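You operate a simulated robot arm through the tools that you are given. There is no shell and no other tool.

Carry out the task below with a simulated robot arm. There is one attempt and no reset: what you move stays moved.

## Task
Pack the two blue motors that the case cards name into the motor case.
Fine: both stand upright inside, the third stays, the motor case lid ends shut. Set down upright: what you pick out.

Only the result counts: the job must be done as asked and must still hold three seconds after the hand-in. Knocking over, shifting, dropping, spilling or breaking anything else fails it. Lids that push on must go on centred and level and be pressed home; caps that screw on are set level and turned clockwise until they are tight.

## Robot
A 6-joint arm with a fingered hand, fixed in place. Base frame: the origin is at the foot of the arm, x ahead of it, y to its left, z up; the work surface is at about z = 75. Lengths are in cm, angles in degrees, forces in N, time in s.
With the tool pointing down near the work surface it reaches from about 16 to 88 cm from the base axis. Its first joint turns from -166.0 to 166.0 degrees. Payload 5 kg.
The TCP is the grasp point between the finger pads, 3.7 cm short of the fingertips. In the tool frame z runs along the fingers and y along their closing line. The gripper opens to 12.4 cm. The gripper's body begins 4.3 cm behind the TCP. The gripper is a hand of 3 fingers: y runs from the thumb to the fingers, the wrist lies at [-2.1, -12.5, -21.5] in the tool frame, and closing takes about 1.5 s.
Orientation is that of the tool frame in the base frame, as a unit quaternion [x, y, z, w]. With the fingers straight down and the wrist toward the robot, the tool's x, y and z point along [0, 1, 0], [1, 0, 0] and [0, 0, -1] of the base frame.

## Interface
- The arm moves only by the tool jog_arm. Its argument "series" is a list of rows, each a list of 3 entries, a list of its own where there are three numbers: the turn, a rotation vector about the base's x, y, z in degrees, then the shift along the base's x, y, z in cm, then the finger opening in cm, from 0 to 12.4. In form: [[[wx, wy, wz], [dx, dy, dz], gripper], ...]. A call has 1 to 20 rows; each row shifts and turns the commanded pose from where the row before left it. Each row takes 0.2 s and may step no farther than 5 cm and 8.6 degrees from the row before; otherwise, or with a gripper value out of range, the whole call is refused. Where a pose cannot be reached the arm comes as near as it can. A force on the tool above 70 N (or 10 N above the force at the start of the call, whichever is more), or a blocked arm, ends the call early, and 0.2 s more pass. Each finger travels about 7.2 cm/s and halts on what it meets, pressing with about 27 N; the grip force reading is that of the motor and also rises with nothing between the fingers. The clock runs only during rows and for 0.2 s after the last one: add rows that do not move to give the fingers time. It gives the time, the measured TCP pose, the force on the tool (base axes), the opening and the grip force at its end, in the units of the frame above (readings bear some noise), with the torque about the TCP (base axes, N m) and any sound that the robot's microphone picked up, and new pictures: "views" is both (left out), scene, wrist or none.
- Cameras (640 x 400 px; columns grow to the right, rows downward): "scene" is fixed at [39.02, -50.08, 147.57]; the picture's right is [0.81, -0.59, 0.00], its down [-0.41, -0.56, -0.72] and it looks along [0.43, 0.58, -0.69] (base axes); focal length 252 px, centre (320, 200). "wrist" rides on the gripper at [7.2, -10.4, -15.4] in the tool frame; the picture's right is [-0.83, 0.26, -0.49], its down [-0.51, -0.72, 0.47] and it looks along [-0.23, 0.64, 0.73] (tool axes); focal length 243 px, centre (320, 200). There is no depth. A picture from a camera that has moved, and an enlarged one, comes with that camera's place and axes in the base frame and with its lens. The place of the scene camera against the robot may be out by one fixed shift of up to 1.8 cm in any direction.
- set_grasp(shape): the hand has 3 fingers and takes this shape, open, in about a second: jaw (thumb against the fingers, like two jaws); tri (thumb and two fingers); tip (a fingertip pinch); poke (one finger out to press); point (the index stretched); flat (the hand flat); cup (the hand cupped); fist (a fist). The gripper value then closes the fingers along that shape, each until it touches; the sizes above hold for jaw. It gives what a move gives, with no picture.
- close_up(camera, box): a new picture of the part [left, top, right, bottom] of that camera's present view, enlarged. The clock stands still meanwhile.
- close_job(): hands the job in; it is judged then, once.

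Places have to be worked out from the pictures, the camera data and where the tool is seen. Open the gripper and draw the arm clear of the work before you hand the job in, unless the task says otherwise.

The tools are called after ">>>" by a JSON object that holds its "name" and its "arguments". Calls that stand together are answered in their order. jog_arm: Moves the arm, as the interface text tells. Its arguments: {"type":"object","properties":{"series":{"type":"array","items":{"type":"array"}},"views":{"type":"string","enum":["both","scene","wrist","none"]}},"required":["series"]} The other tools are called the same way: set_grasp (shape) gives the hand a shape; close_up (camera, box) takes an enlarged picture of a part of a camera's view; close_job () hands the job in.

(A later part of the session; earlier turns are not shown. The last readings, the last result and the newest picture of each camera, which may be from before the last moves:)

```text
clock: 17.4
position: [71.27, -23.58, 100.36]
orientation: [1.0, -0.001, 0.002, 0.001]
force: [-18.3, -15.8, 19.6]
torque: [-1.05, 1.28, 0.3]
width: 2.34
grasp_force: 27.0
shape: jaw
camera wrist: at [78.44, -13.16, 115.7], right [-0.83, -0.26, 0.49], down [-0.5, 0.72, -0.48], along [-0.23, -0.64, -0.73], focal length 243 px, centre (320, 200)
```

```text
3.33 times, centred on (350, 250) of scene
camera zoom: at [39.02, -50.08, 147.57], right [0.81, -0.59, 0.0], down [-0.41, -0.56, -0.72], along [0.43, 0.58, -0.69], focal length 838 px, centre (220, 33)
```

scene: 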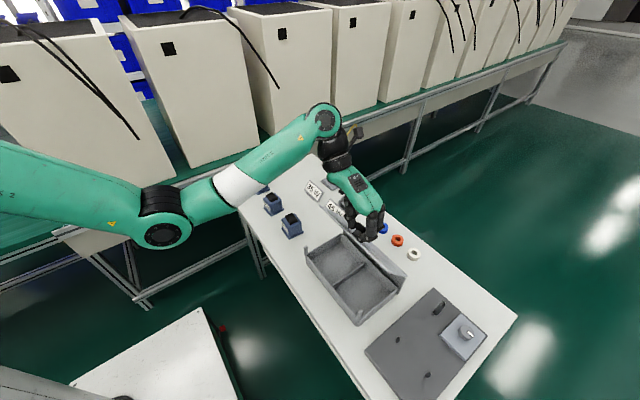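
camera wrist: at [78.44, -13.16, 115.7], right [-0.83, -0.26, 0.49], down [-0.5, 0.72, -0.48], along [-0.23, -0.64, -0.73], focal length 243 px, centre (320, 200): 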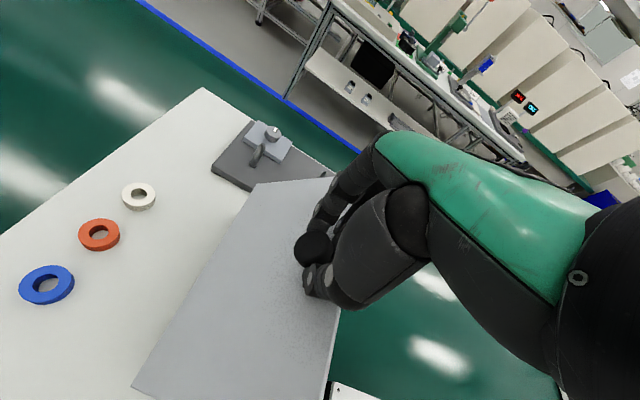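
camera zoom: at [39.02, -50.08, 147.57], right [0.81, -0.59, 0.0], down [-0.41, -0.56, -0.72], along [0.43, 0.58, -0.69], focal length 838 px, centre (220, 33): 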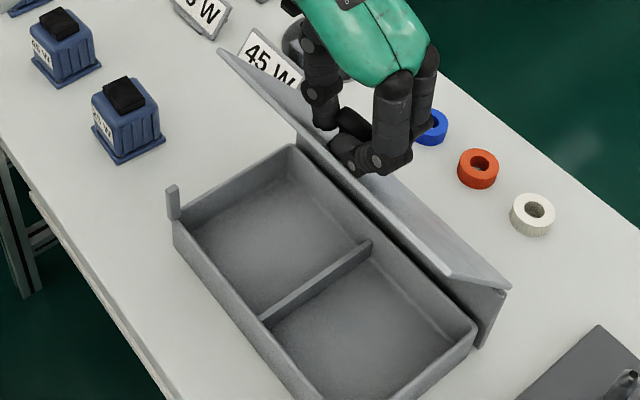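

About 50° now with moderate radial load. I relieve a bit and continue to ~70°.

>>> {"name": "jog_arm", "arguments": {"series": [[[0, 0, 0], [-0.15, -0.12, 0.22], 1.8], [[0, 0, 0], [1.15, 0, 0.68], 1.8], [[0, 0, 0], [1.2, 0, 0.58], 1.8], [[0, 0, 0], [1.24, 0, 0.46], 1.8], [[0, 0, 0], [1.27, 0, 0.36], 1.8], [[0, 0, 0], [0, 0, 0], 1.8]], "views": "both"}}

>>> {"name": "close_up", "arguments": {"camera": "scene", "box": [290, 180, 410, 300]}}

```text
clock: 18.8
position: [76.09, -23.61, 102.79]
orientation: [1.0, -0.001, 0.002, 0.002]
force: [-7.9, -14.8, 20.8]
torque: [-0.68, 0.67, 0.3]
width: 2.21
grasp_force: 26.8
shape: jaw
camera wrist: at [83.15, -13.21, 118.07], right [-0.83, -0.26, 0.49], down [-0.5, 0.72, -0.47], along [-0.23, -0.64, -0.73], focal length 243 px, centre (320, 200)
```

scene: 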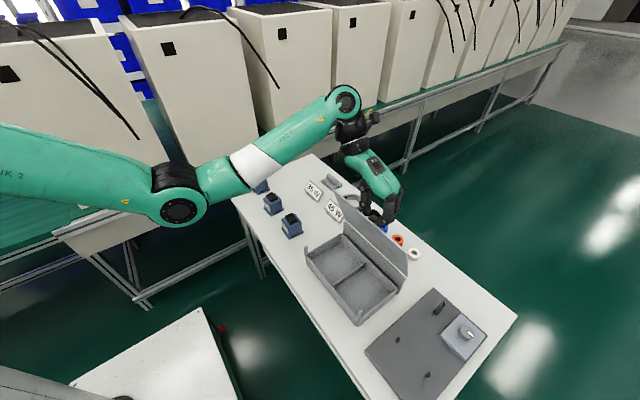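
wrist: 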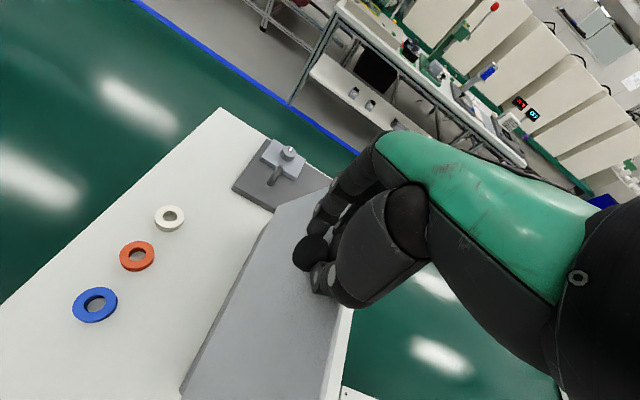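

```text
3.33 times, centred on (350, 240) of scene
camera zoom: at [39.02, -50.08, 147.57], right [0.81, -0.59, 0.0], down [-0.41, -0.56, -0.72], along [0.43, 0.58, -0.69], focal length 838 px, centre (220, 67)
```

zoom: 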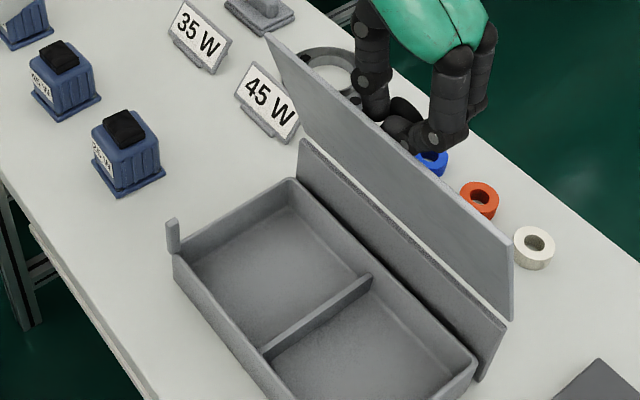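

About 70–75° now. Continue gently past vertical.

>>> {"name": "jog_arm", "arguments": {"series": [[[0, 0, 0], [-0.05, -0.12, 0.2], 1.8], [[0, 0, 0], [1.3, 0, 0.22], 1.8], [[0, 0, 0], [1.31, 0, 0.11], 1.8], [[0, 0, 0], [1.32, 0, 0.0], 1.8], [[0, 0, 0], [1.31, 0, -0.12], 1.8], [[0, 0, 0], [0, 0, 0], 1.8]], "views": "both"}}

>>> {"name": "close_up", "arguments": {"camera": "scene", "box": [290, 180, 410, 300]}}

```text
clock: 20.2
position: [81.4, -23.73, 103.36]
orientation: [1.0, 0.0, 0.002, 0.001]
force: [-1.2, -11.3, 37.1]
torque: [-0.52, 1.15, 0.8]
width: 2.17
grasp_force: 27.0
shape: jaw
camera wrist: at [88.38, -13.32, 118.6], right [-0.83, -0.26, 0.49], down [-0.5, 0.72, -0.48], along [-0.23, -0.64, -0.73], focal length 243 px, centre (320, 200)
```

scene: 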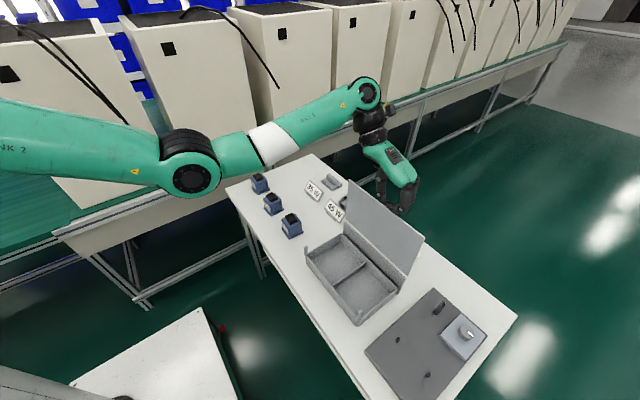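
wrist: 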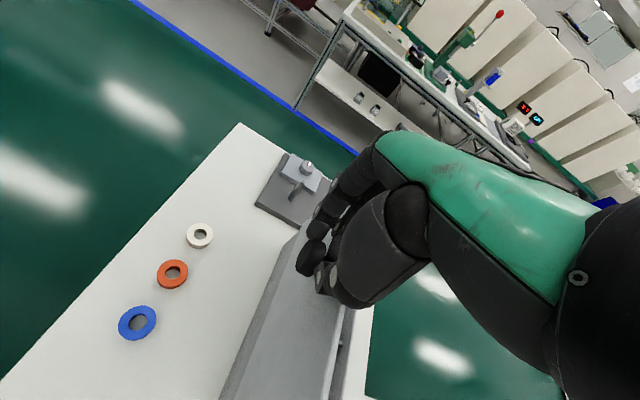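

```text
3.33 times, centred on (350, 240) of scene
camera zoom: at [39.02, -50.08, 147.57], right [0.81, -0.59, 0.0], down [-0.41, -0.56, -0.72], along [0.43, 0.58, -0.69], focal length 838 px, centre (220, 67)
```

zoom: 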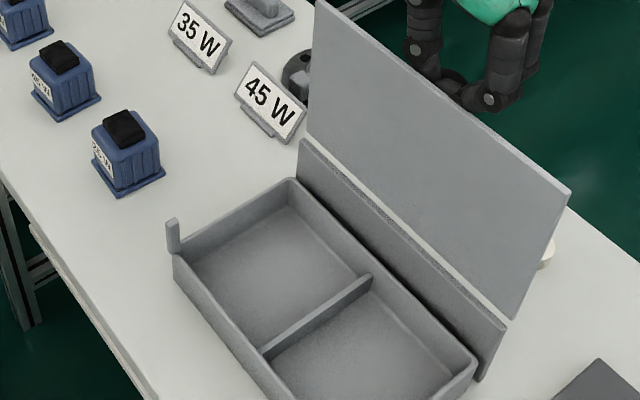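

Around 90°. I relieve the radial load and continue a bit past vertical, watching for an end stop.

>>> {"name": "jog_arm", "arguments": {"series": [[[0, 0, 0], [0.0, -0.1, 0.3], 1.8], [[0, 0, 0], [0.9, 0, -0.1], 1.8], [[0, 0, 0], [0.9, 0, -0.17], 1.8], [[0, 0, 0], [0, 0, 0], 1.8]], "views": "both"}}

>>> {"name": "close_up", "arguments": {"camera": "scene", "box": [290, 180, 410, 300]}}

```text
clock: 21.2
position: [83.05, -23.72, 103.16]
orientation: [1.0, 0.0, 0.002, 0.001]
force: [0.8, -6.9, 29.3]
torque: [-0.36, 1.07, 0.97]
width: 2.12
grasp_force: 26.6
shape: jaw
camera wrist: at [90.14, -13.36, 118.49], right [-0.83, -0.26, 0.49], down [-0.51, 0.72, -0.47], along [-0.23, -0.64, -0.73], focal length 243 px, centre (320, 200)
```

scene: 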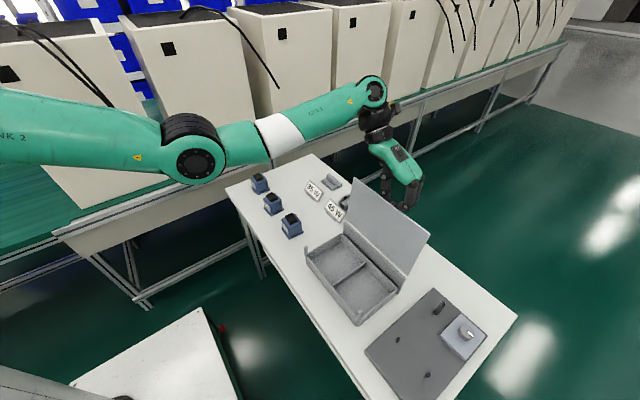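
wrist: 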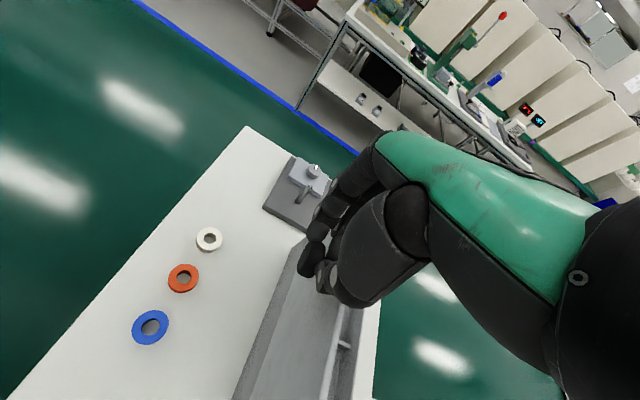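

```text
3.33 times, centred on (350, 240) of scene
camera zoom: at [39.02, -50.08, 147.57], right [0.81, -0.59, 0.0], down [-0.41, -0.56, -0.72], along [0.43, 0.58, -0.69], focal length 838 px, centre (220, 67)
```

zoom: 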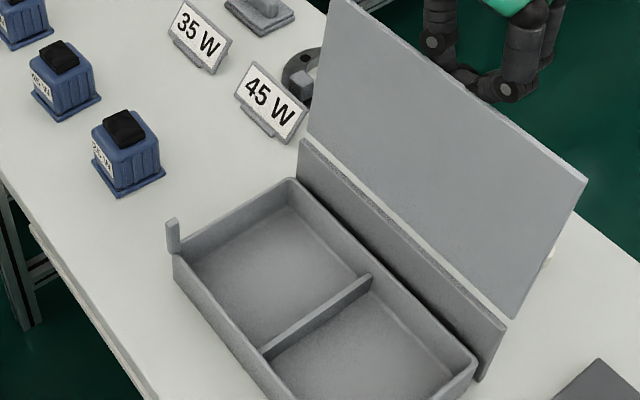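

The lid is about 100° open, past vertical. Before letting go I want to know whether there's an end stop, so I continue slowly.

>>> {"name": "jog_arm", "arguments": {"series": [[[0, 0, 0], [0.0, -0.05, 0.22], 1.8], [[0, 0, 0], [0.6, 0, -0.18], 1.8], [[0, 0, 0], [0.6, 0, -0.2], 1.8], [[0, 0, 0], [0.6, 0, -0.22], 1.8], [[0, 0, 0], [0, 0, 0], 1.8]], "views": "both"}}

>>> {"name": "close_up", "arguments": {"camera": "scene", "box": [310, 160, 450, 300]}}

```text
clock: 22.4
position: [85.12, -23.79, 102.87]
orientation: [1.0, 0.0, 0.003, 0.001]
force: [5.3, -3.7, 33.0]
torque: [-0.24, 0.93, 1.26]
width: 2.05
grasp_force: 26.3
shape: jaw
camera wrist: at [92.05, -13.35, 118.2], right [-0.83, -0.26, 0.49], down [-0.5, 0.72, -0.47], along [-0.23, -0.64, -0.73], focal length 243 px, centre (320, 200)
```

scene: 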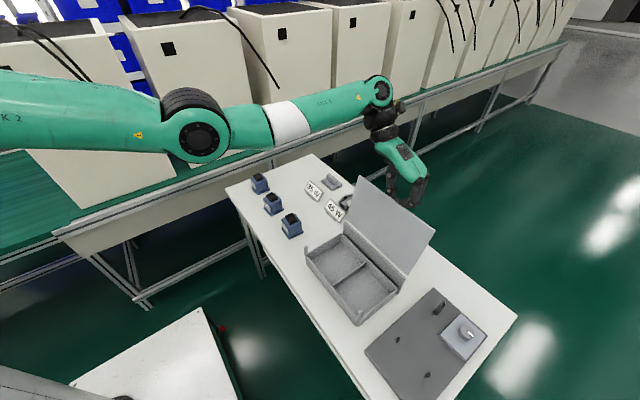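
wrist: 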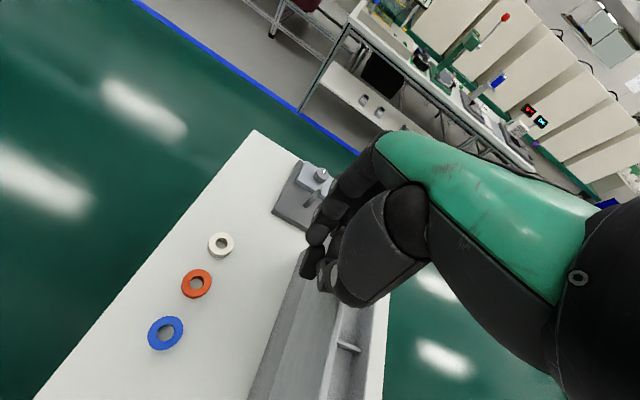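

```text
2.86 times, centred on (380, 230) of scene
camera zoom: at [39.02, -50.08, 147.57], right [0.81, -0.59, 0.0], down [-0.41, -0.56, -0.72], along [0.43, 0.58, -0.69], focal length 719 px, centre (149, 114)
```

zoom: 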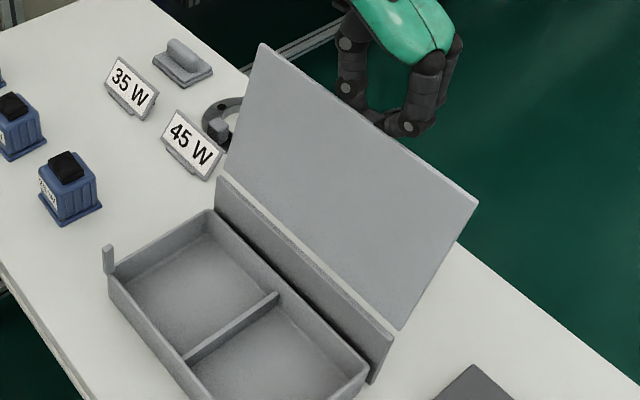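

No stop yet at ~106°. Continue in small steps with more radial relief.

>>> {"name": "jog_arm", "arguments": {"series": [[[0, 0, 0], [0.05, -0.03, 0.3], 1.8], [[0, 0, 0], [0.6, 0, -0.25], 1.8], [[0, 0, 0], [0.6, 0, -0.28], 1.8], [[0, 0, 0], [0, 0, 0], 1.8]], "views": "both"}}

>>> {"name": "close_up", "arguments": {"camera": "scene", "box": [310, 160, 450, 300]}}

```text
clock: 23.4
position: [86.05, -23.73, 102.64]
orientation: [1.0, 0.0, 0.001, 0.0]
force: [5.5, -3.5, 28.2]
torque: [-0.07, 0.9, 1.25]
width: 2.02
grasp_force: 27.3
shape: jaw
camera wrist: at [93.04, -13.34, 117.99], right [-0.83, -0.26, 0.49], down [-0.51, 0.72, -0.47], along [-0.23, -0.64, -0.73], focal length 243 px, centre (320, 200)
```

scene: 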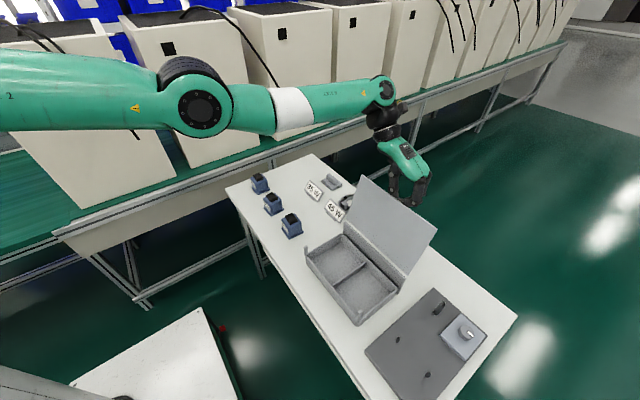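
wrist: 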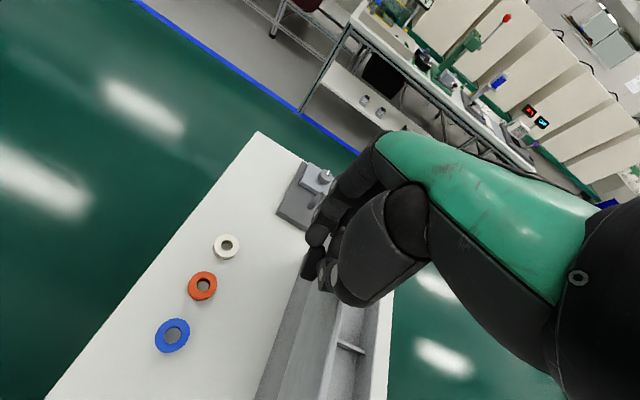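

```text
2.86 times, centred on (380, 230) of scene
camera zoom: at [39.02, -50.08, 147.57], right [0.81, -0.59, 0.0], down [-0.41, -0.56, -0.72], along [0.43, 0.58, -0.69], focal length 719 px, centre (149, 114)
```

zoom: 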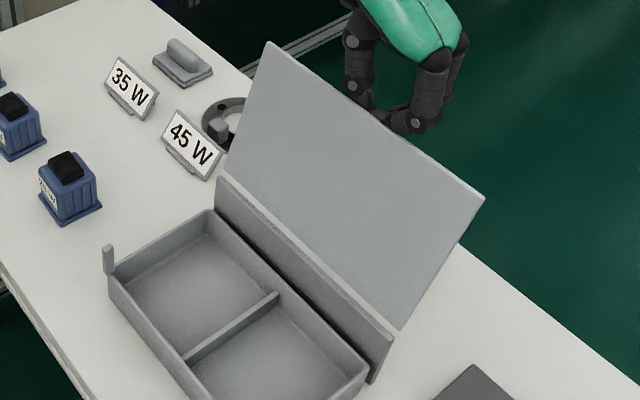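

Roughly 110–112° and still turning. I continue in small steps to find the stop.

>>> {"name": "jog_arm", "arguments": {"series": [[[0, 0, 0], [0.1, -0.03, 0.25], 1.8], [[0, 0, 0], [0.6, 0, -0.32], 1.8], [[0, 0, 0], [0.6, 0, -0.35], 1.8], [[0, 0, 0], [0, 0, 0], 1.8]], "views": "scene"}}

>>> {"name": "close_up", "arguments": {"camera": "scene", "box": [310, 160, 450, 300]}}

```text
clock: 24.4
position: [86.01, -23.82, 102.64]
orientation: [1.0, -0.001, 0.0, -0.001]
force: [3.8, 2.5, 19.7]
torque: [0.12, 0.76, 1.1]
width: 1.97
grasp_force: 27.4
shape: jaw
out of reach, approached as far as the arm can: row 2, 3
```

scene: 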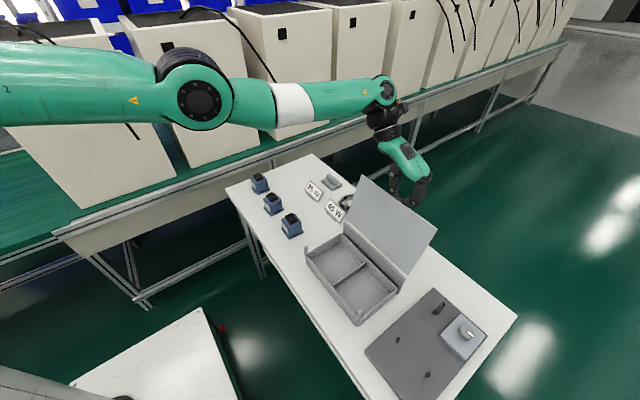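

```text
2.86 times, centred on (380, 230) of scene
camera zoom: at [39.02, -50.08, 147.57], right [0.81, -0.59, 0.0], down [-0.41, -0.56, -0.72], along [0.43, 0.58, -0.69], focal length 719 px, centre (149, 114)
```

zoom: 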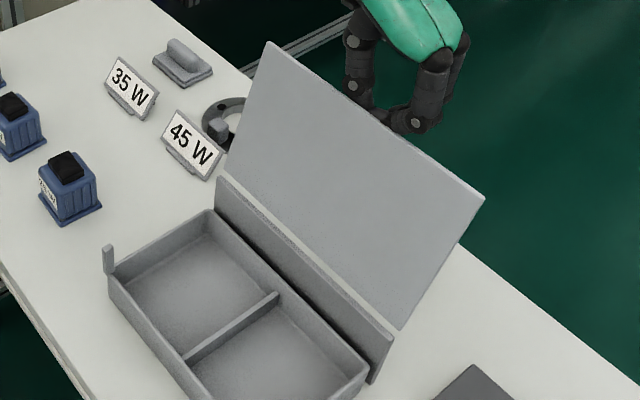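

The arm is at its reach limit here (~110° open) and the knob is only held near the fingertips. The open fingers on either side of the knob lie just behind the plate, so they'd catch it if it falls; I open them part-way and see whether the lid stays.

>>> {"name": "jog_arm", "arguments": {"series": [[[0, 0, 0], [0, 0, 0], 3], [[0, 0, 0], [0, 0, 0], 4], [[0, 0, 0], [0, 0, 0], 5], [[0, 0, 0], [0, 0, 0], 6], [[0, 0, 0], [0, 0, 0], 7], [[0, 0, 0], [0, 0, 0], 7]], "views": "both"}}

>>> {"name": "close_up", "arguments": {"camera": "scene", "box": [310, 160, 450, 300]}}

>>> {"name": "close_up", "arguments": {"camera": "wrist", "box": [230, 170, 400, 400]}}

```text
clock: 25.8
position: [85.9, -23.89, 102.55]
orientation: [1.0, -0.001, 0.0, 0.0]
force: [-1.1, -1.0, -0.3]
torque: [-0.01, 0.0, 0.02]
width: 6.96
grasp_force: 0.0
shape: jaw
camera wrist: at [93.17, -13.47, 117.9], right [-0.83, -0.26, 0.49], down [-0.51, 0.72, -0.47], along [-0.23, -0.64, -0.73], focal length 243 px, centre (320, 200)
```

scene: 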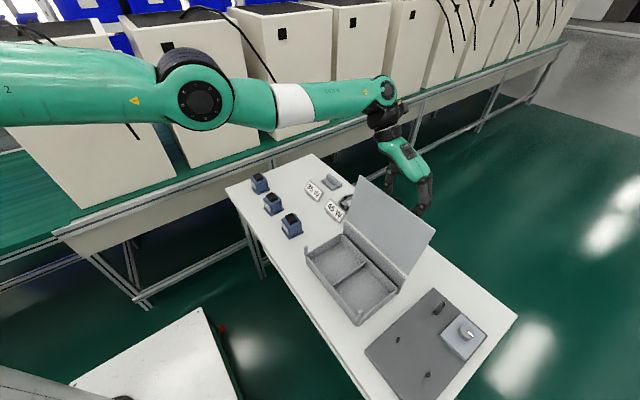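
wrist: 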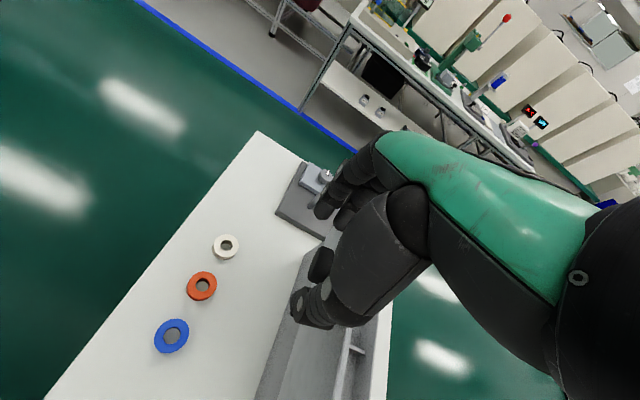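

```text
2.86 times, centred on (380, 230) of scene
camera zoom: at [39.02, -50.08, 147.57], right [0.81, -0.59, 0.0], down [-0.41, -0.56, -0.72], along [0.43, 0.58, -0.69], focal length 719 px, centre (149, 114)
```

zoom: 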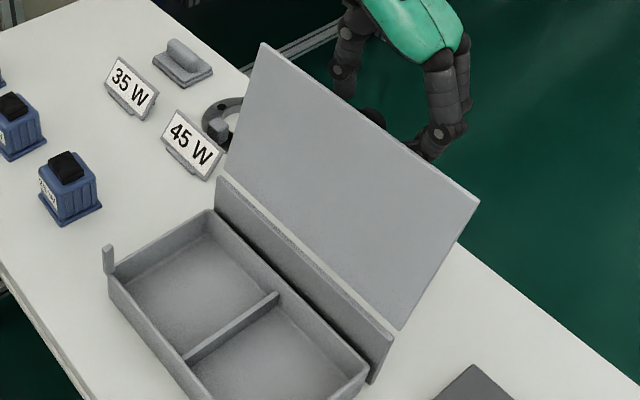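

```text
1.74 times, centred on (315, 285) of wrist
camera zoom: at [93.17, -13.47, 117.9], right [-0.83, -0.26, 0.49], down [-0.51, 0.72, -0.47], along [-0.23, -0.64, -0.73], focal length 422 px, centre (329, 52)
```

zoom: 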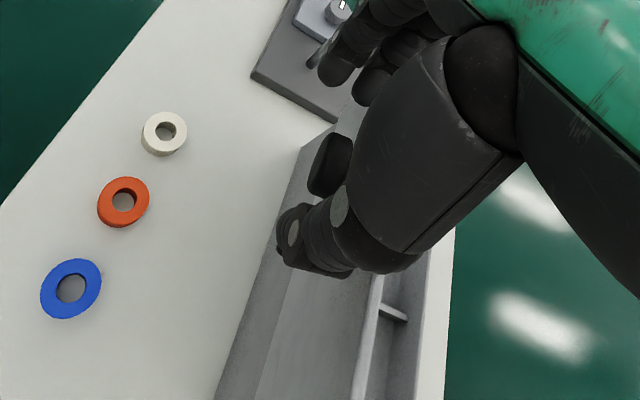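

The lid stays by itself at about 107° with no load on the fingers, so it has an end stop past vertical. I open fully, tip the fingers slightly forward (away from the lid) and rise clear.

>>> {"name": "jog_arm", "arguments": {"series": [[[0, 0, 0], [0, 0, 0], 9], [[0, -5, 0], [0, 0, 0.3], 11], [[0, -5, 0], [0, 0, 0.5], 12.4], [[0, -5, 0], [0, 0, 0.8], 12.4], [[0, -5, 0], [0, 0, 1.0], 12.4], [[0, 0, 0], [0, 0, 1.5], 12.4], [[0, 0, 0], [0, 0, 1.5], 12.4]], "views": "both"}}

>>> {"name": "close_up", "arguments": {"camera": "scene", "box": [310, 160, 450, 300]}}

```text
clock: 27.4
position: [86.0, -23.87, 108.13]
orientation: [0.985, 0.0, 0.174, 0.0]
force: [-0.6, 0.2, -0.9]
torque: [0.0, 0.01, 0.0]
width: 12.37
grasp_force: 0.0
shape: jaw
camera wrist: at [87.52, -13.49, 125.01], right [-0.95, -0.26, 0.18], down [-0.31, 0.72, -0.62], along [0.03, -0.64, -0.77], focal length 243 px, centre (320, 200)
```

scene: 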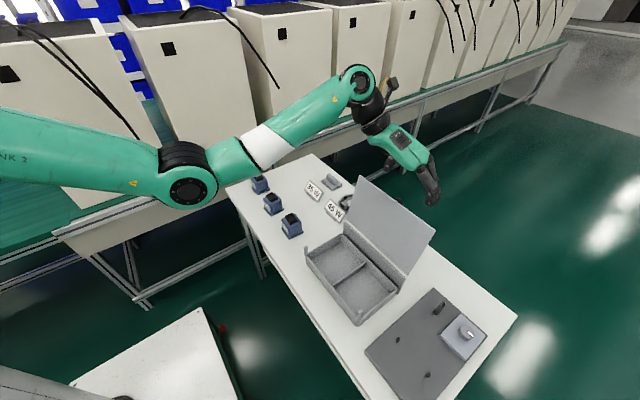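
wrist: 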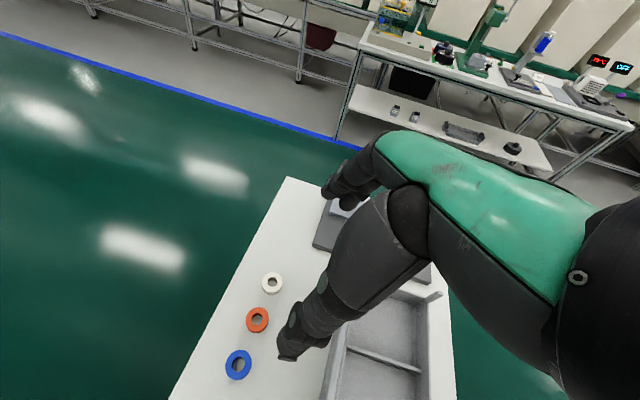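

```text
2.86 times, centred on (380, 230) of scene
camera zoom: at [39.02, -50.08, 147.57], right [0.81, -0.59, 0.0], down [-0.41, -0.56, -0.72], along [0.43, 0.58, -0.69], focal length 719 px, centre (149, 114)
```

zoom: 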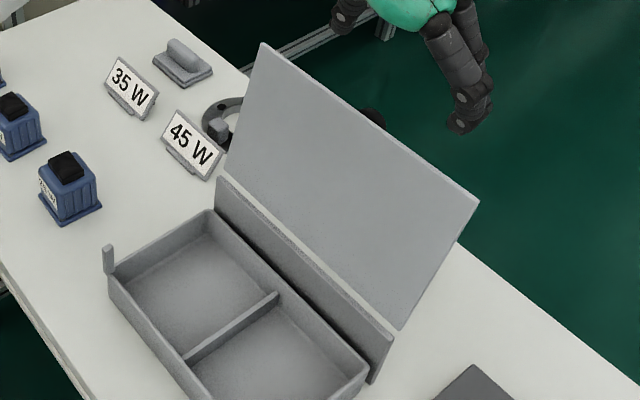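

The lid stays open and the hand is clear. I rise a bit, move back over the tray, restore pitch, and yaw back to the nominal orientation on the way to the motors.

>>> {"name": "jog_arm", "arguments": {"series": [[[0, 0, 0], [0, 0, 2], 12.4], [[0, 0, 0], [-2, 0, 1], 12.4], [[0, 5, 0], [-3.5, 0, -0.5], 12.4], [[0, 5, 0], [-3.5, 0, -0.5], 12.4], [[0, 5, 0], [-3.5, 0, -0.5], 12.4], [[0, 5, 0], [-3.5, 0, -0.5], 12.4], [[0, 0, 8.2], [-0.8, 1.5, -0.3], 12.4], [[0, 0, 8.2], [-0.8, 1.5, -0.3], 12.4], [[0, 0, 8.2], [-0.8, 1.5, -0.3], 12.4], [[0, 0, 8.2], [-0.8, 1.5, -0.3], 12.4], [[0, 0, 8.2], [-0.8, 1.5, -0.3], 12.4], [[0, 0, 8.2], [-0.8, 1.5, -0.3], 12.4], [[0, 0, 8.2], [-0.8, 1.5, -0.3], 12.4], [[0, 0, 8.2], [-0.8, 1.5, -0.3], 12.4], [[0, 0, 8.2], [-0.8, 1.5, -0.3], 12.4], [[0, 0, 8.2], [-0.8, 1.5, -0.3], 12.4], [[0, 0, 8], [-0.8, 1.5, -0.3], 12.4], [[0, 0, 0], [0, 0, 0], 12.4]], "views": "both"}}

```text
clock: 31.2
position: [61.42, -7.34, 105.76]
orientation: [0.707, 0.708, 0.0, -0.001]
force: [-0.3, 0.3, 0.6]
torque: [-0.03, 0.01, 0.02]
width: 12.36
grasp_force: 0.1
shape: jaw
camera wrist: at [50.74, -0.11, 121.15], right [0.26, -0.83, 0.49], down [-0.72, -0.51, -0.47], along [0.64, -0.23, -0.73], focal length 243 px, centre (320, 200)
```

scene: 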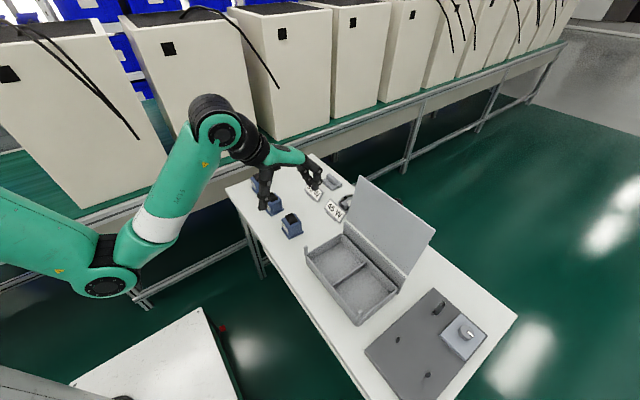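
wrist: 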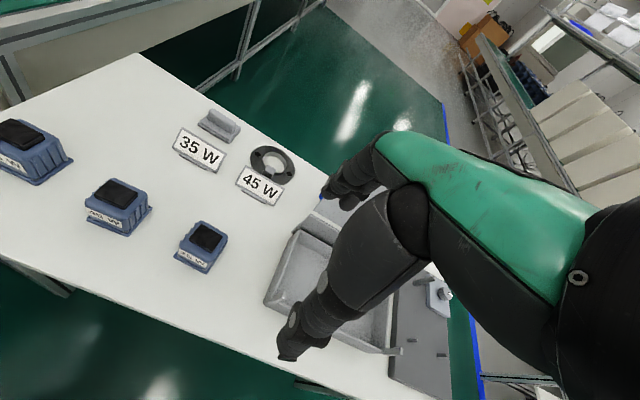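

All three motors are in the wrist view. I zoom to measure their places accurately.

>>> {"name": "close_up", "arguments": {"camera": "wrist", "box": [0, 100, 160, 250]}}

>>> {"name": "close_up", "arguments": {"camera": "wrist", "box": [70, 160, 240, 280]}}

>>> {"name": "close_up", "arguments": {"camera": "wrist", "box": [250, 180, 410, 370]}}

```text
2.67 times, centred on (80, 175) of wrist
camera zoom: at [50.74, -0.11, 121.15], right [0.26, -0.83, 0.49], down [-0.72, -0.51, -0.47], along [0.64, -0.23, -0.73], focal length 647 px, centre (960, 267)
```

zoom: 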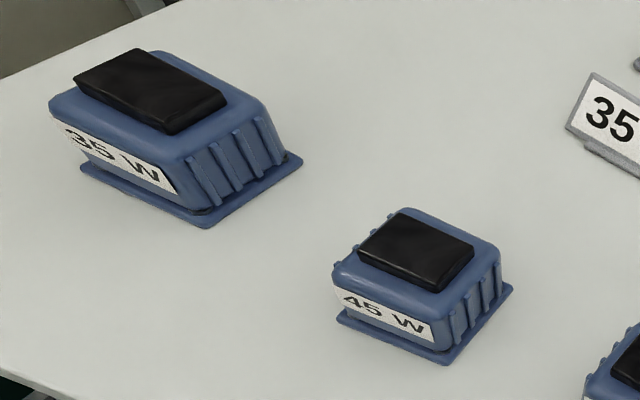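

```text
3.33 times, centred on (155, 220) of wrist
camera zoom: at [50.74, -0.11, 121.15], right [0.26, -0.83, 0.49], down [-0.72, -0.51, -0.47], along [0.64, -0.23, -0.73], focal length 809 px, centre (870, 133)
```

zoom: 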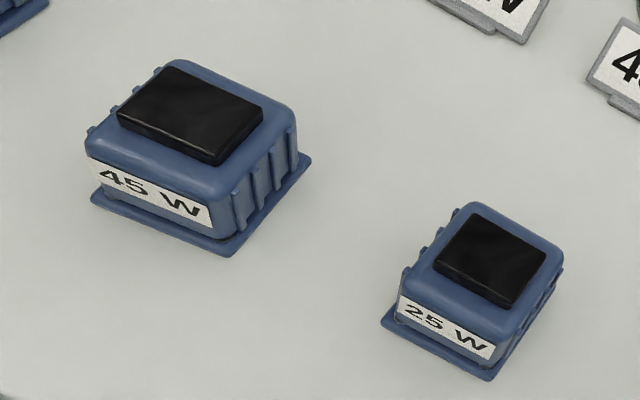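

```text
2.11 times, centred on (330, 275) of wrist
camera zoom: at [50.74, -0.11, 121.15], right [0.26, -0.83, 0.49], down [-0.72, -0.51, -0.47], along [0.64, -0.23, -0.73], focal length 511 px, centre (299, 42)
```

zoom: 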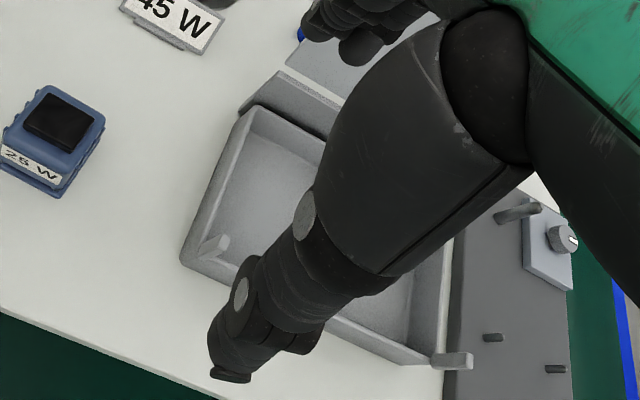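

Motor centres: 45 W at about [66.2, 16.5], 35 W at about [67.6, 30.8], 25 W at [66.3, 3.1]. I go above the 45 W motor first.

>>> {"name": "jog_arm", "arguments": {"series": [[[0, 0, 0], [0.8, 3.97, -1.8], 12.4], [[0, 0, 0], [0.8, 3.97, -1.8], 12.4], [[0, 0, 0], [0.8, 3.97, -1.8], 12.4], [[0, 0, 0], [0.8, 3.97, -1.8], 12.4], [[0, 0, 0], [0.8, 3.97, -1.8], 12.4], [[0, 0, 0], [0.8, 3.97, -1.8], 12.4], [[0, 0, 0], [0, 0, 0], 12.4]], "views": "both"}}

>>> {"name": "close_up", "arguments": {"camera": "wrist", "box": [200, 180, 420, 400]}}

>>> {"name": "close_up", "arguments": {"camera": "scene", "box": [220, 140, 340, 240]}}

```text
clock: 32.8
position: [66.03, 16.41, 95.16]
orientation: [0.707, 0.707, 0.0, 0.0]
force: [-0.3, 0.0, -0.4]
torque: [0.01, -0.01, 0.0]
width: 12.39
grasp_force: 0.0
shape: jaw
camera wrist: at [55.48, 23.7, 110.44], right [0.26, -0.83, 0.49], down [-0.72, -0.51, -0.47], along [0.64, -0.23, -0.73], focal length 243 px, centre (320, 200)
```

scene: 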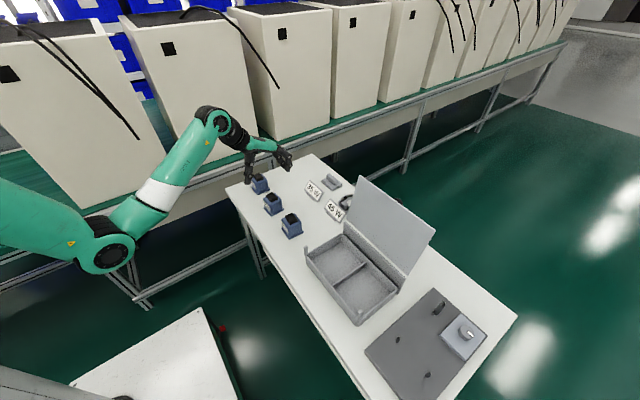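
wrist: 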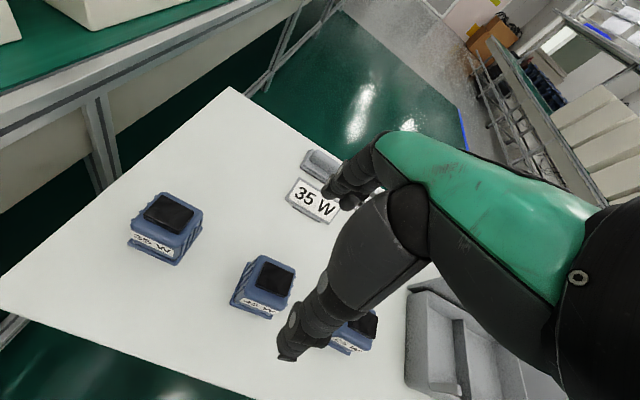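

```text
1.82 times, centred on (310, 290) of wrist
camera zoom: at [55.48, 23.7, 110.44], right [0.26, -0.83, 0.49], down [-0.72, -0.51, -0.47], along [0.64, -0.23, -0.73], focal length 441 px, centre (338, 36)
```

zoom: 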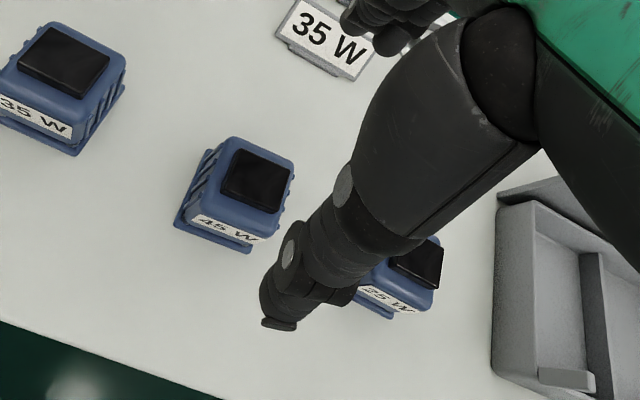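

```text
4.00 times, centred on (280, 190) of scene
camera zoom: at [39.02, -50.08, 147.57], right [0.81, -0.59, 0.0], down [-0.41, -0.56, -0.72], along [0.43, 0.58, -0.69], focal length 1006 px, centre (480, 240)
```

zoom: 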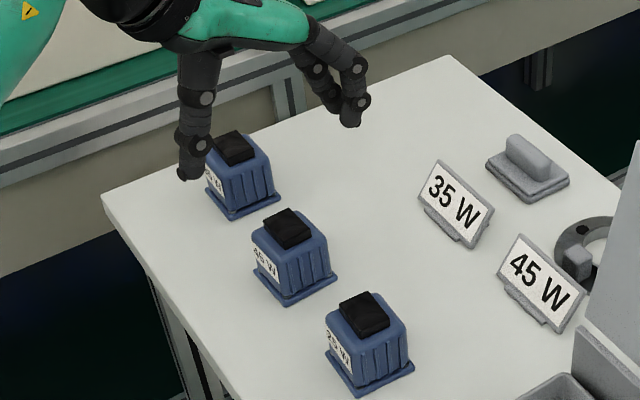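

The 45 W centre is confirmed at about [66.1, 16.5]. I descend over it with the hand open.

>>> {"name": "jog_arm", "arguments": {"series": [[[0, 0, 0], [0.1, 0.1, -3.5], 12.4], [[0, 0, 0], [0, 0, -3.5], 12.4], [[0, 0, 0], [0, 0, -3.5], 12.4], [[0, 0, 0], [0, 0, -2.5], 12.4], [[0, 0, 0], [0, 0, -1.5], 12.4], [[0, 0, 0], [0, 0, 0], 12.4]], "views": "both"}}

>>> {"name": "close_up", "arguments": {"camera": "scene", "box": [230, 160, 320, 230]}}

>>> {"name": "close_up", "arguments": {"camera": "wrist", "box": [200, 140, 420, 360]}}

```text
clock: 34.2
position: [66.16, 16.48, 80.53]
orientation: [0.706, 0.708, -0.001, 0.001]
force: [-0.2, 0.3, 0.3]
torque: [0.0, 0.01, -0.02]
width: 12.37
grasp_force: 0.0
shape: jaw
camera wrist: at [55.6, 23.71, 95.8], right [0.26, -0.83, 0.49], down [-0.72, -0.51, -0.47], along [0.64, -0.23, -0.73], focal length 243 px, centre (320, 200)
```

scene: 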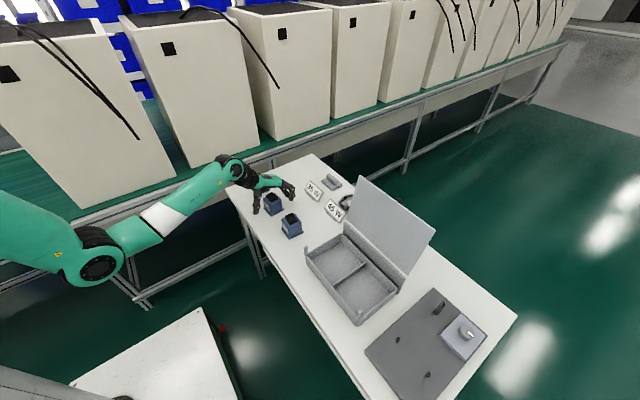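
wrist: 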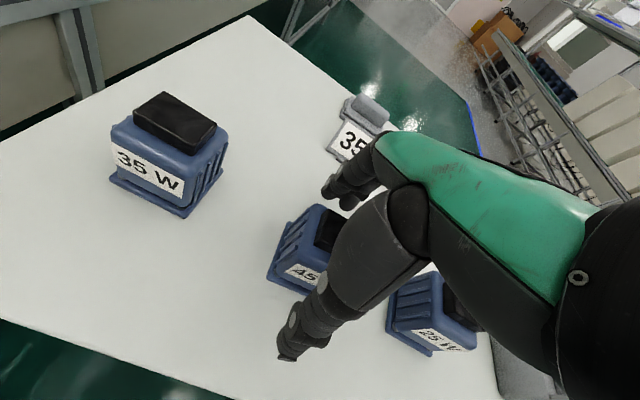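

```text
5.71 times, centred on (275, 195) of scene
camera zoom: at [39.02, -50.08, 147.57], right [0.81, -0.59, 0.0], down [-0.41, -0.56, -0.72], along [0.43, 0.58, -0.69], focal length 1437 px, centre (577, 229)
```

zoom: 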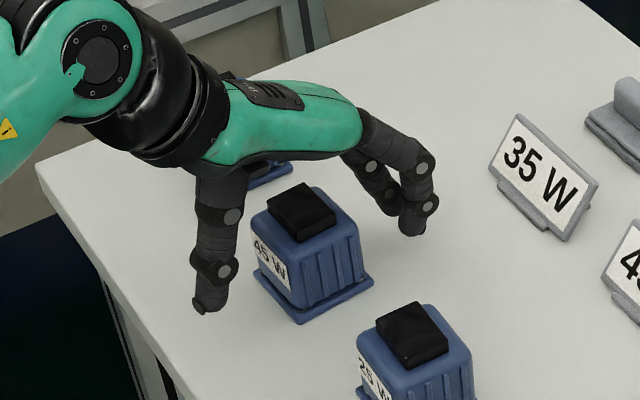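

```text
1.82 times, centred on (310, 250) of wrist
camera zoom: at [55.6, 23.71, 95.8], right [0.26, -0.83, 0.49], down [-0.72, -0.51, -0.47], along [0.64, -0.23, -0.73], focal length 441 px, centre (338, 109)
```

zoom: 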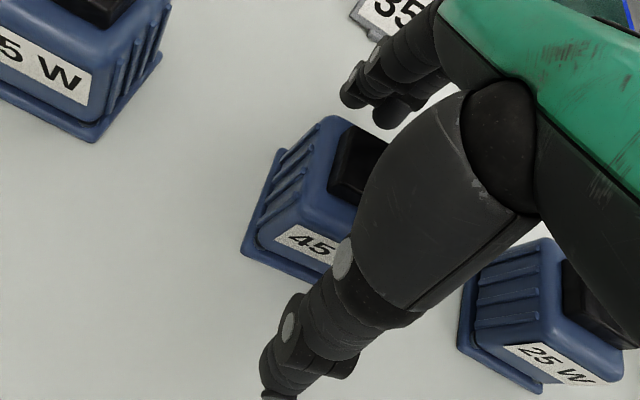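

The fingers straddle the 45 W motor evenly with the tips just above the base. I close on it.

>>> {"name": "jog_arm", "arguments": {"series": [[[0, 0, 0], [0, 0, 0], 10], [[0, 0, 0], [0, 0, 0], 8], [[0, 0, 0], [0, 0, 0], 6.5], [[0, 0, 0], [0, 0, 0], 5.5], [[0, 0, 0], [0, 0, 0], 4.5], [[0, 0, 0], [0, 0, 0], 4], [[0, 0, 0], [0, 0, 0], 4], [[0, 0, 0], [0, 0, 0], 4]], "views": "both"}}

>>> {"name": "close_up", "arguments": {"camera": "scene", "box": [230, 160, 320, 230]}}

>>> {"name": "close_up", "arguments": {"camera": "wrist", "box": [200, 140, 420, 360]}}

```text
clock: 36.0
position: [66.07, 16.5, 80.59]
orientation: [0.707, 0.707, 0.0, 0.0]
force: [1.3, 0.0, -0.1]
torque: [0.0, -0.06, 0.01]
width: 5.05
grasp_force: 27.1
shape: jaw
camera wrist: at [55.6, 23.71, 95.82], right [0.26, -0.83, 0.49], down [-0.72, -0.51, -0.47], along [0.64, -0.23, -0.73], focal length 243 px, centre (320, 200)
```

scene: 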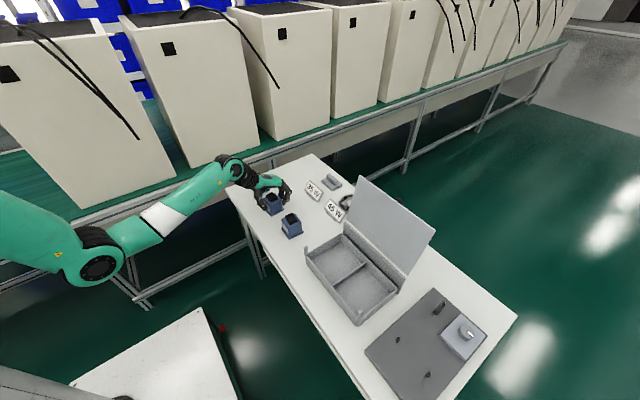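
wrist: 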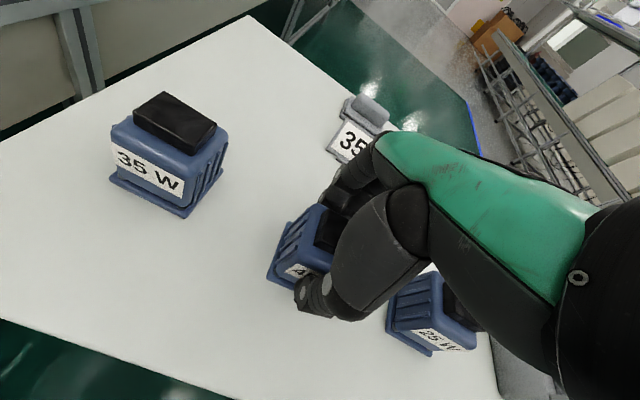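

```text
5.71 times, centred on (275, 195) of scene
camera zoom: at [39.02, -50.08, 147.57], right [0.81, -0.59, 0.0], down [-0.41, -0.56, -0.72], along [0.43, 0.58, -0.69], focal length 1437 px, centre (577, 229)
```

zoom: 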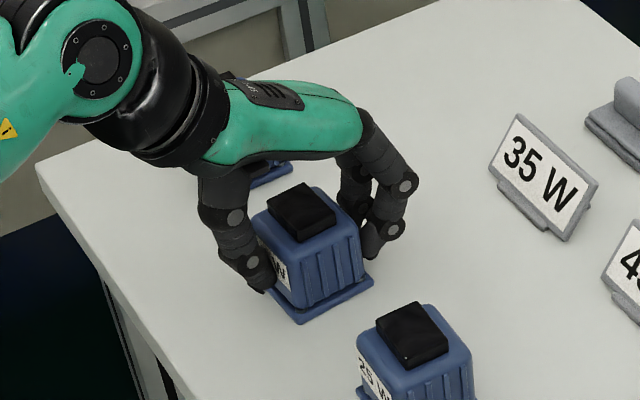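

```text
1.82 times, centred on (310, 250) of wrist
camera zoom: at [55.6, 23.71, 95.82], right [0.26, -0.83, 0.49], down [-0.72, -0.51, -0.47], along [0.64, -0.23, -0.73], focal length 441 px, centre (338, 109)
```

zoom: 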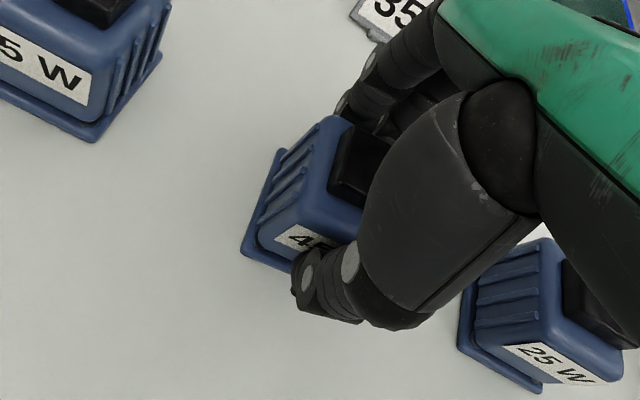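

Gripped at 5.05 cm with 27 N and the motor didn't shift. I lift a little and check the hold.

>>> {"name": "jog_arm", "arguments": {"series": [[[0, 0, 0], [0, 0, 0.5], 3.5], [[0, 0, 0], [0, 0, 1.0], 3.5], [[0, 0, 0], [0, 0, 1.0], 3.5], [[0, 0, 0], [0, 0, 0], 3.5]], "views": "both"}}

>>> {"name": "close_up", "arguments": {"camera": "scene", "box": [230, 160, 320, 230]}}

```text
clock: 37.0
position: [66.24, 16.49, 83.15]
orientation: [0.707, 0.707, 0.0, 0.001]
force: [-0.6, -0.3, -4.7]
torque: [-0.02, -0.02, -0.01]
width: 5.07
grasp_force: 26.8
shape: jaw
camera wrist: at [55.63, 23.77, 98.41], right [0.26, -0.83, 0.49], down [-0.72, -0.51, -0.47], along [0.64, -0.23, -0.73], focal length 243 px, centre (320, 200)
```

scene: 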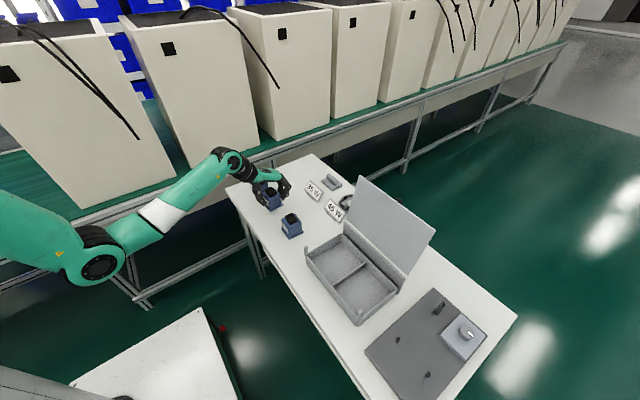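
wrist: 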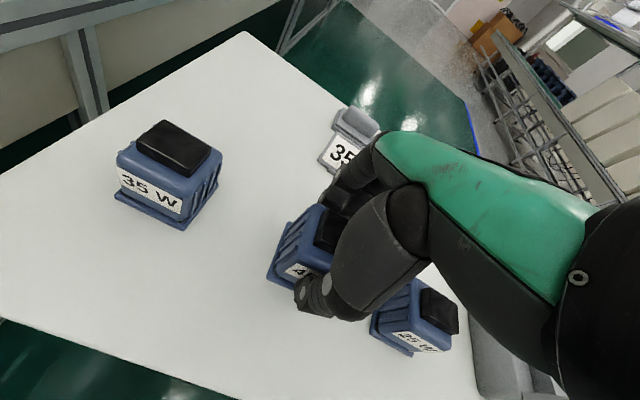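

```text
5.71 times, centred on (275, 195) of scene
camera zoom: at [39.02, -50.08, 147.57], right [0.81, -0.59, 0.0], down [-0.41, -0.56, -0.72], along [0.43, 0.58, -0.69], focal length 1437 px, centre (577, 229)
```

zoom: 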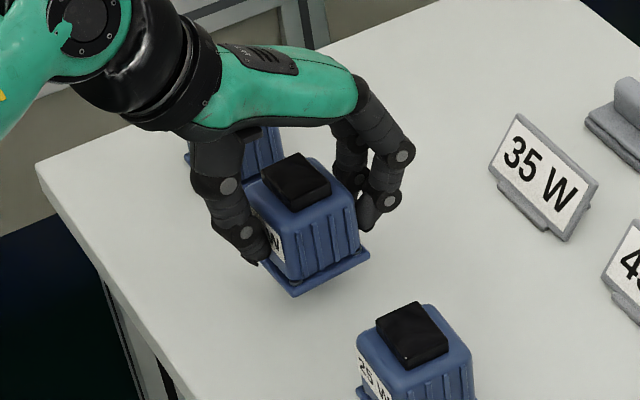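

Held level and firmly (about 4.5 N of weight). I lift to z≈96 and carry it toward the tray, stopping above the far compartment to measure.

>>> {"name": "jog_arm", "arguments": {"series": [[[0, 0, 0], [0, 0, 3], 3.5], [[0, 0, 0], [0, 0, 4], 3.5], [[0, 0, 0], [0, 0, 4], 3.5], [[0, 0, 0], [0, 0, 2], 3.5], [[0, 0, 0], [0.2, -2.5, 0], 3.5], [[0, 0, 0], [0.3, -4, 0], 3.5], [[0, 0, 0], [0.3, -4, 0], 3.5], [[0, 0, 0], [0.3, -4, 0], 3.5], [[0, 0, 0], [0.3, -4, 0], 3.5], [[0, 0, 0], [0.3, -4, 0], 3.5], [[0, 0, 0], [0.3, -4, 0], 3.5], [[0, 0, 0], [0.3, -4, 0], 3.5], [[0, 0, 0], [0.3, -4, 0], 3.5], [[0, 0, 0], [0.3, -4, 0], 3.5], [[0, 0, 0], [0.3, -4, 0], 3.5], [[0, 0, 0], [0.1, -3, 0], 3.5], [[0, 0, 0], [0, -1.8, 0], 3.5], [[0, 0, 0], [0, 0, 0], 3.5]], "views": "both"}}

>>> {"name": "close_up", "arguments": {"camera": "scene", "box": [290, 190, 430, 330]}}

>>> {"name": "close_up", "arguments": {"camera": "wrist", "box": [160, 140, 420, 400]}}

```text
clock: 40.8
position: [69.55, -30.75, 96.06]
orientation: [0.708, 0.707, 0.0, 0.001]
force: [0.5, 0.0, -5.6]
torque: [-0.02, 0.03, -0.02]
width: 5.01
grasp_force: 27.5
shape: jaw
camera wrist: at [58.91, -23.54, 111.45], right [0.26, -0.83, 0.49], down [-0.72, -0.51, -0.47], along [0.64, -0.23, -0.73], focal length 243 px, centre (320, 200)
```

scene: 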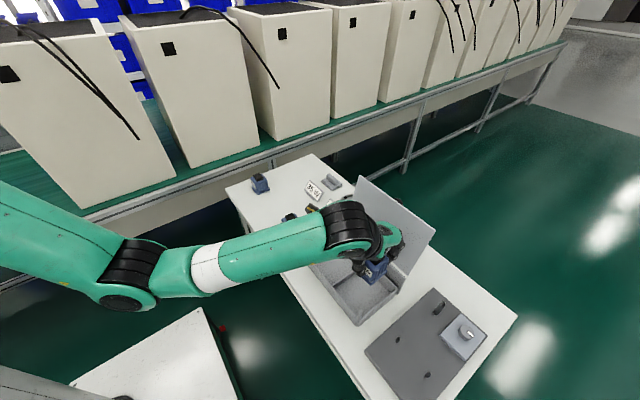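
wrist: 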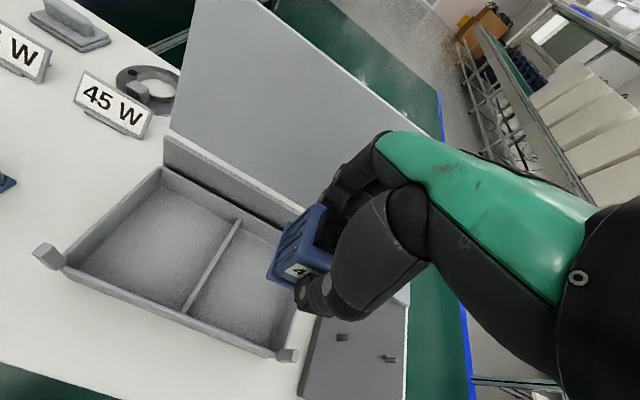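

```text
2.86 times, centred on (360, 260) of scene
camera zoom: at [39.02, -50.08, 147.57], right [0.81, -0.59, 0.0], down [-0.41, -0.56, -0.72], along [0.43, 0.58, -0.69], focal length 719 px, centre (206, 29)
```

zoom: 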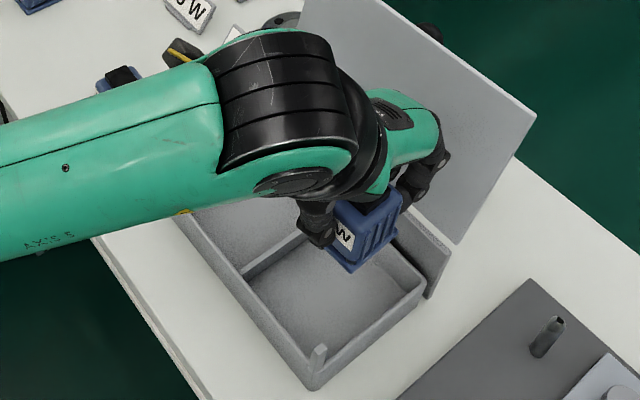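

```text
1.54 times, centred on (290, 270) of wrist
camera zoom: at [58.91, -23.54, 111.45], right [0.26, -0.83, 0.49], down [-0.72, -0.51, -0.47], along [0.64, -0.23, -0.73], focal length 373 px, centre (366, 92)
```

zoom: 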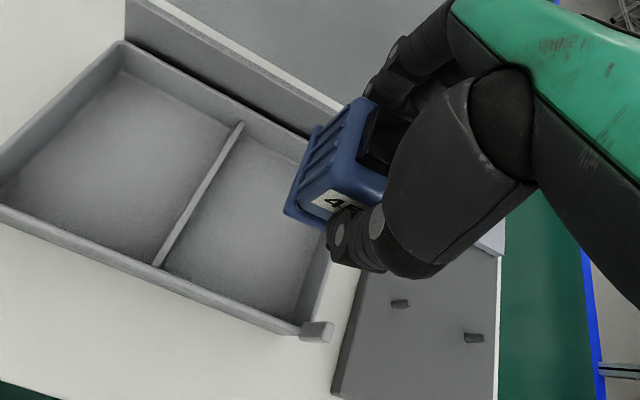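

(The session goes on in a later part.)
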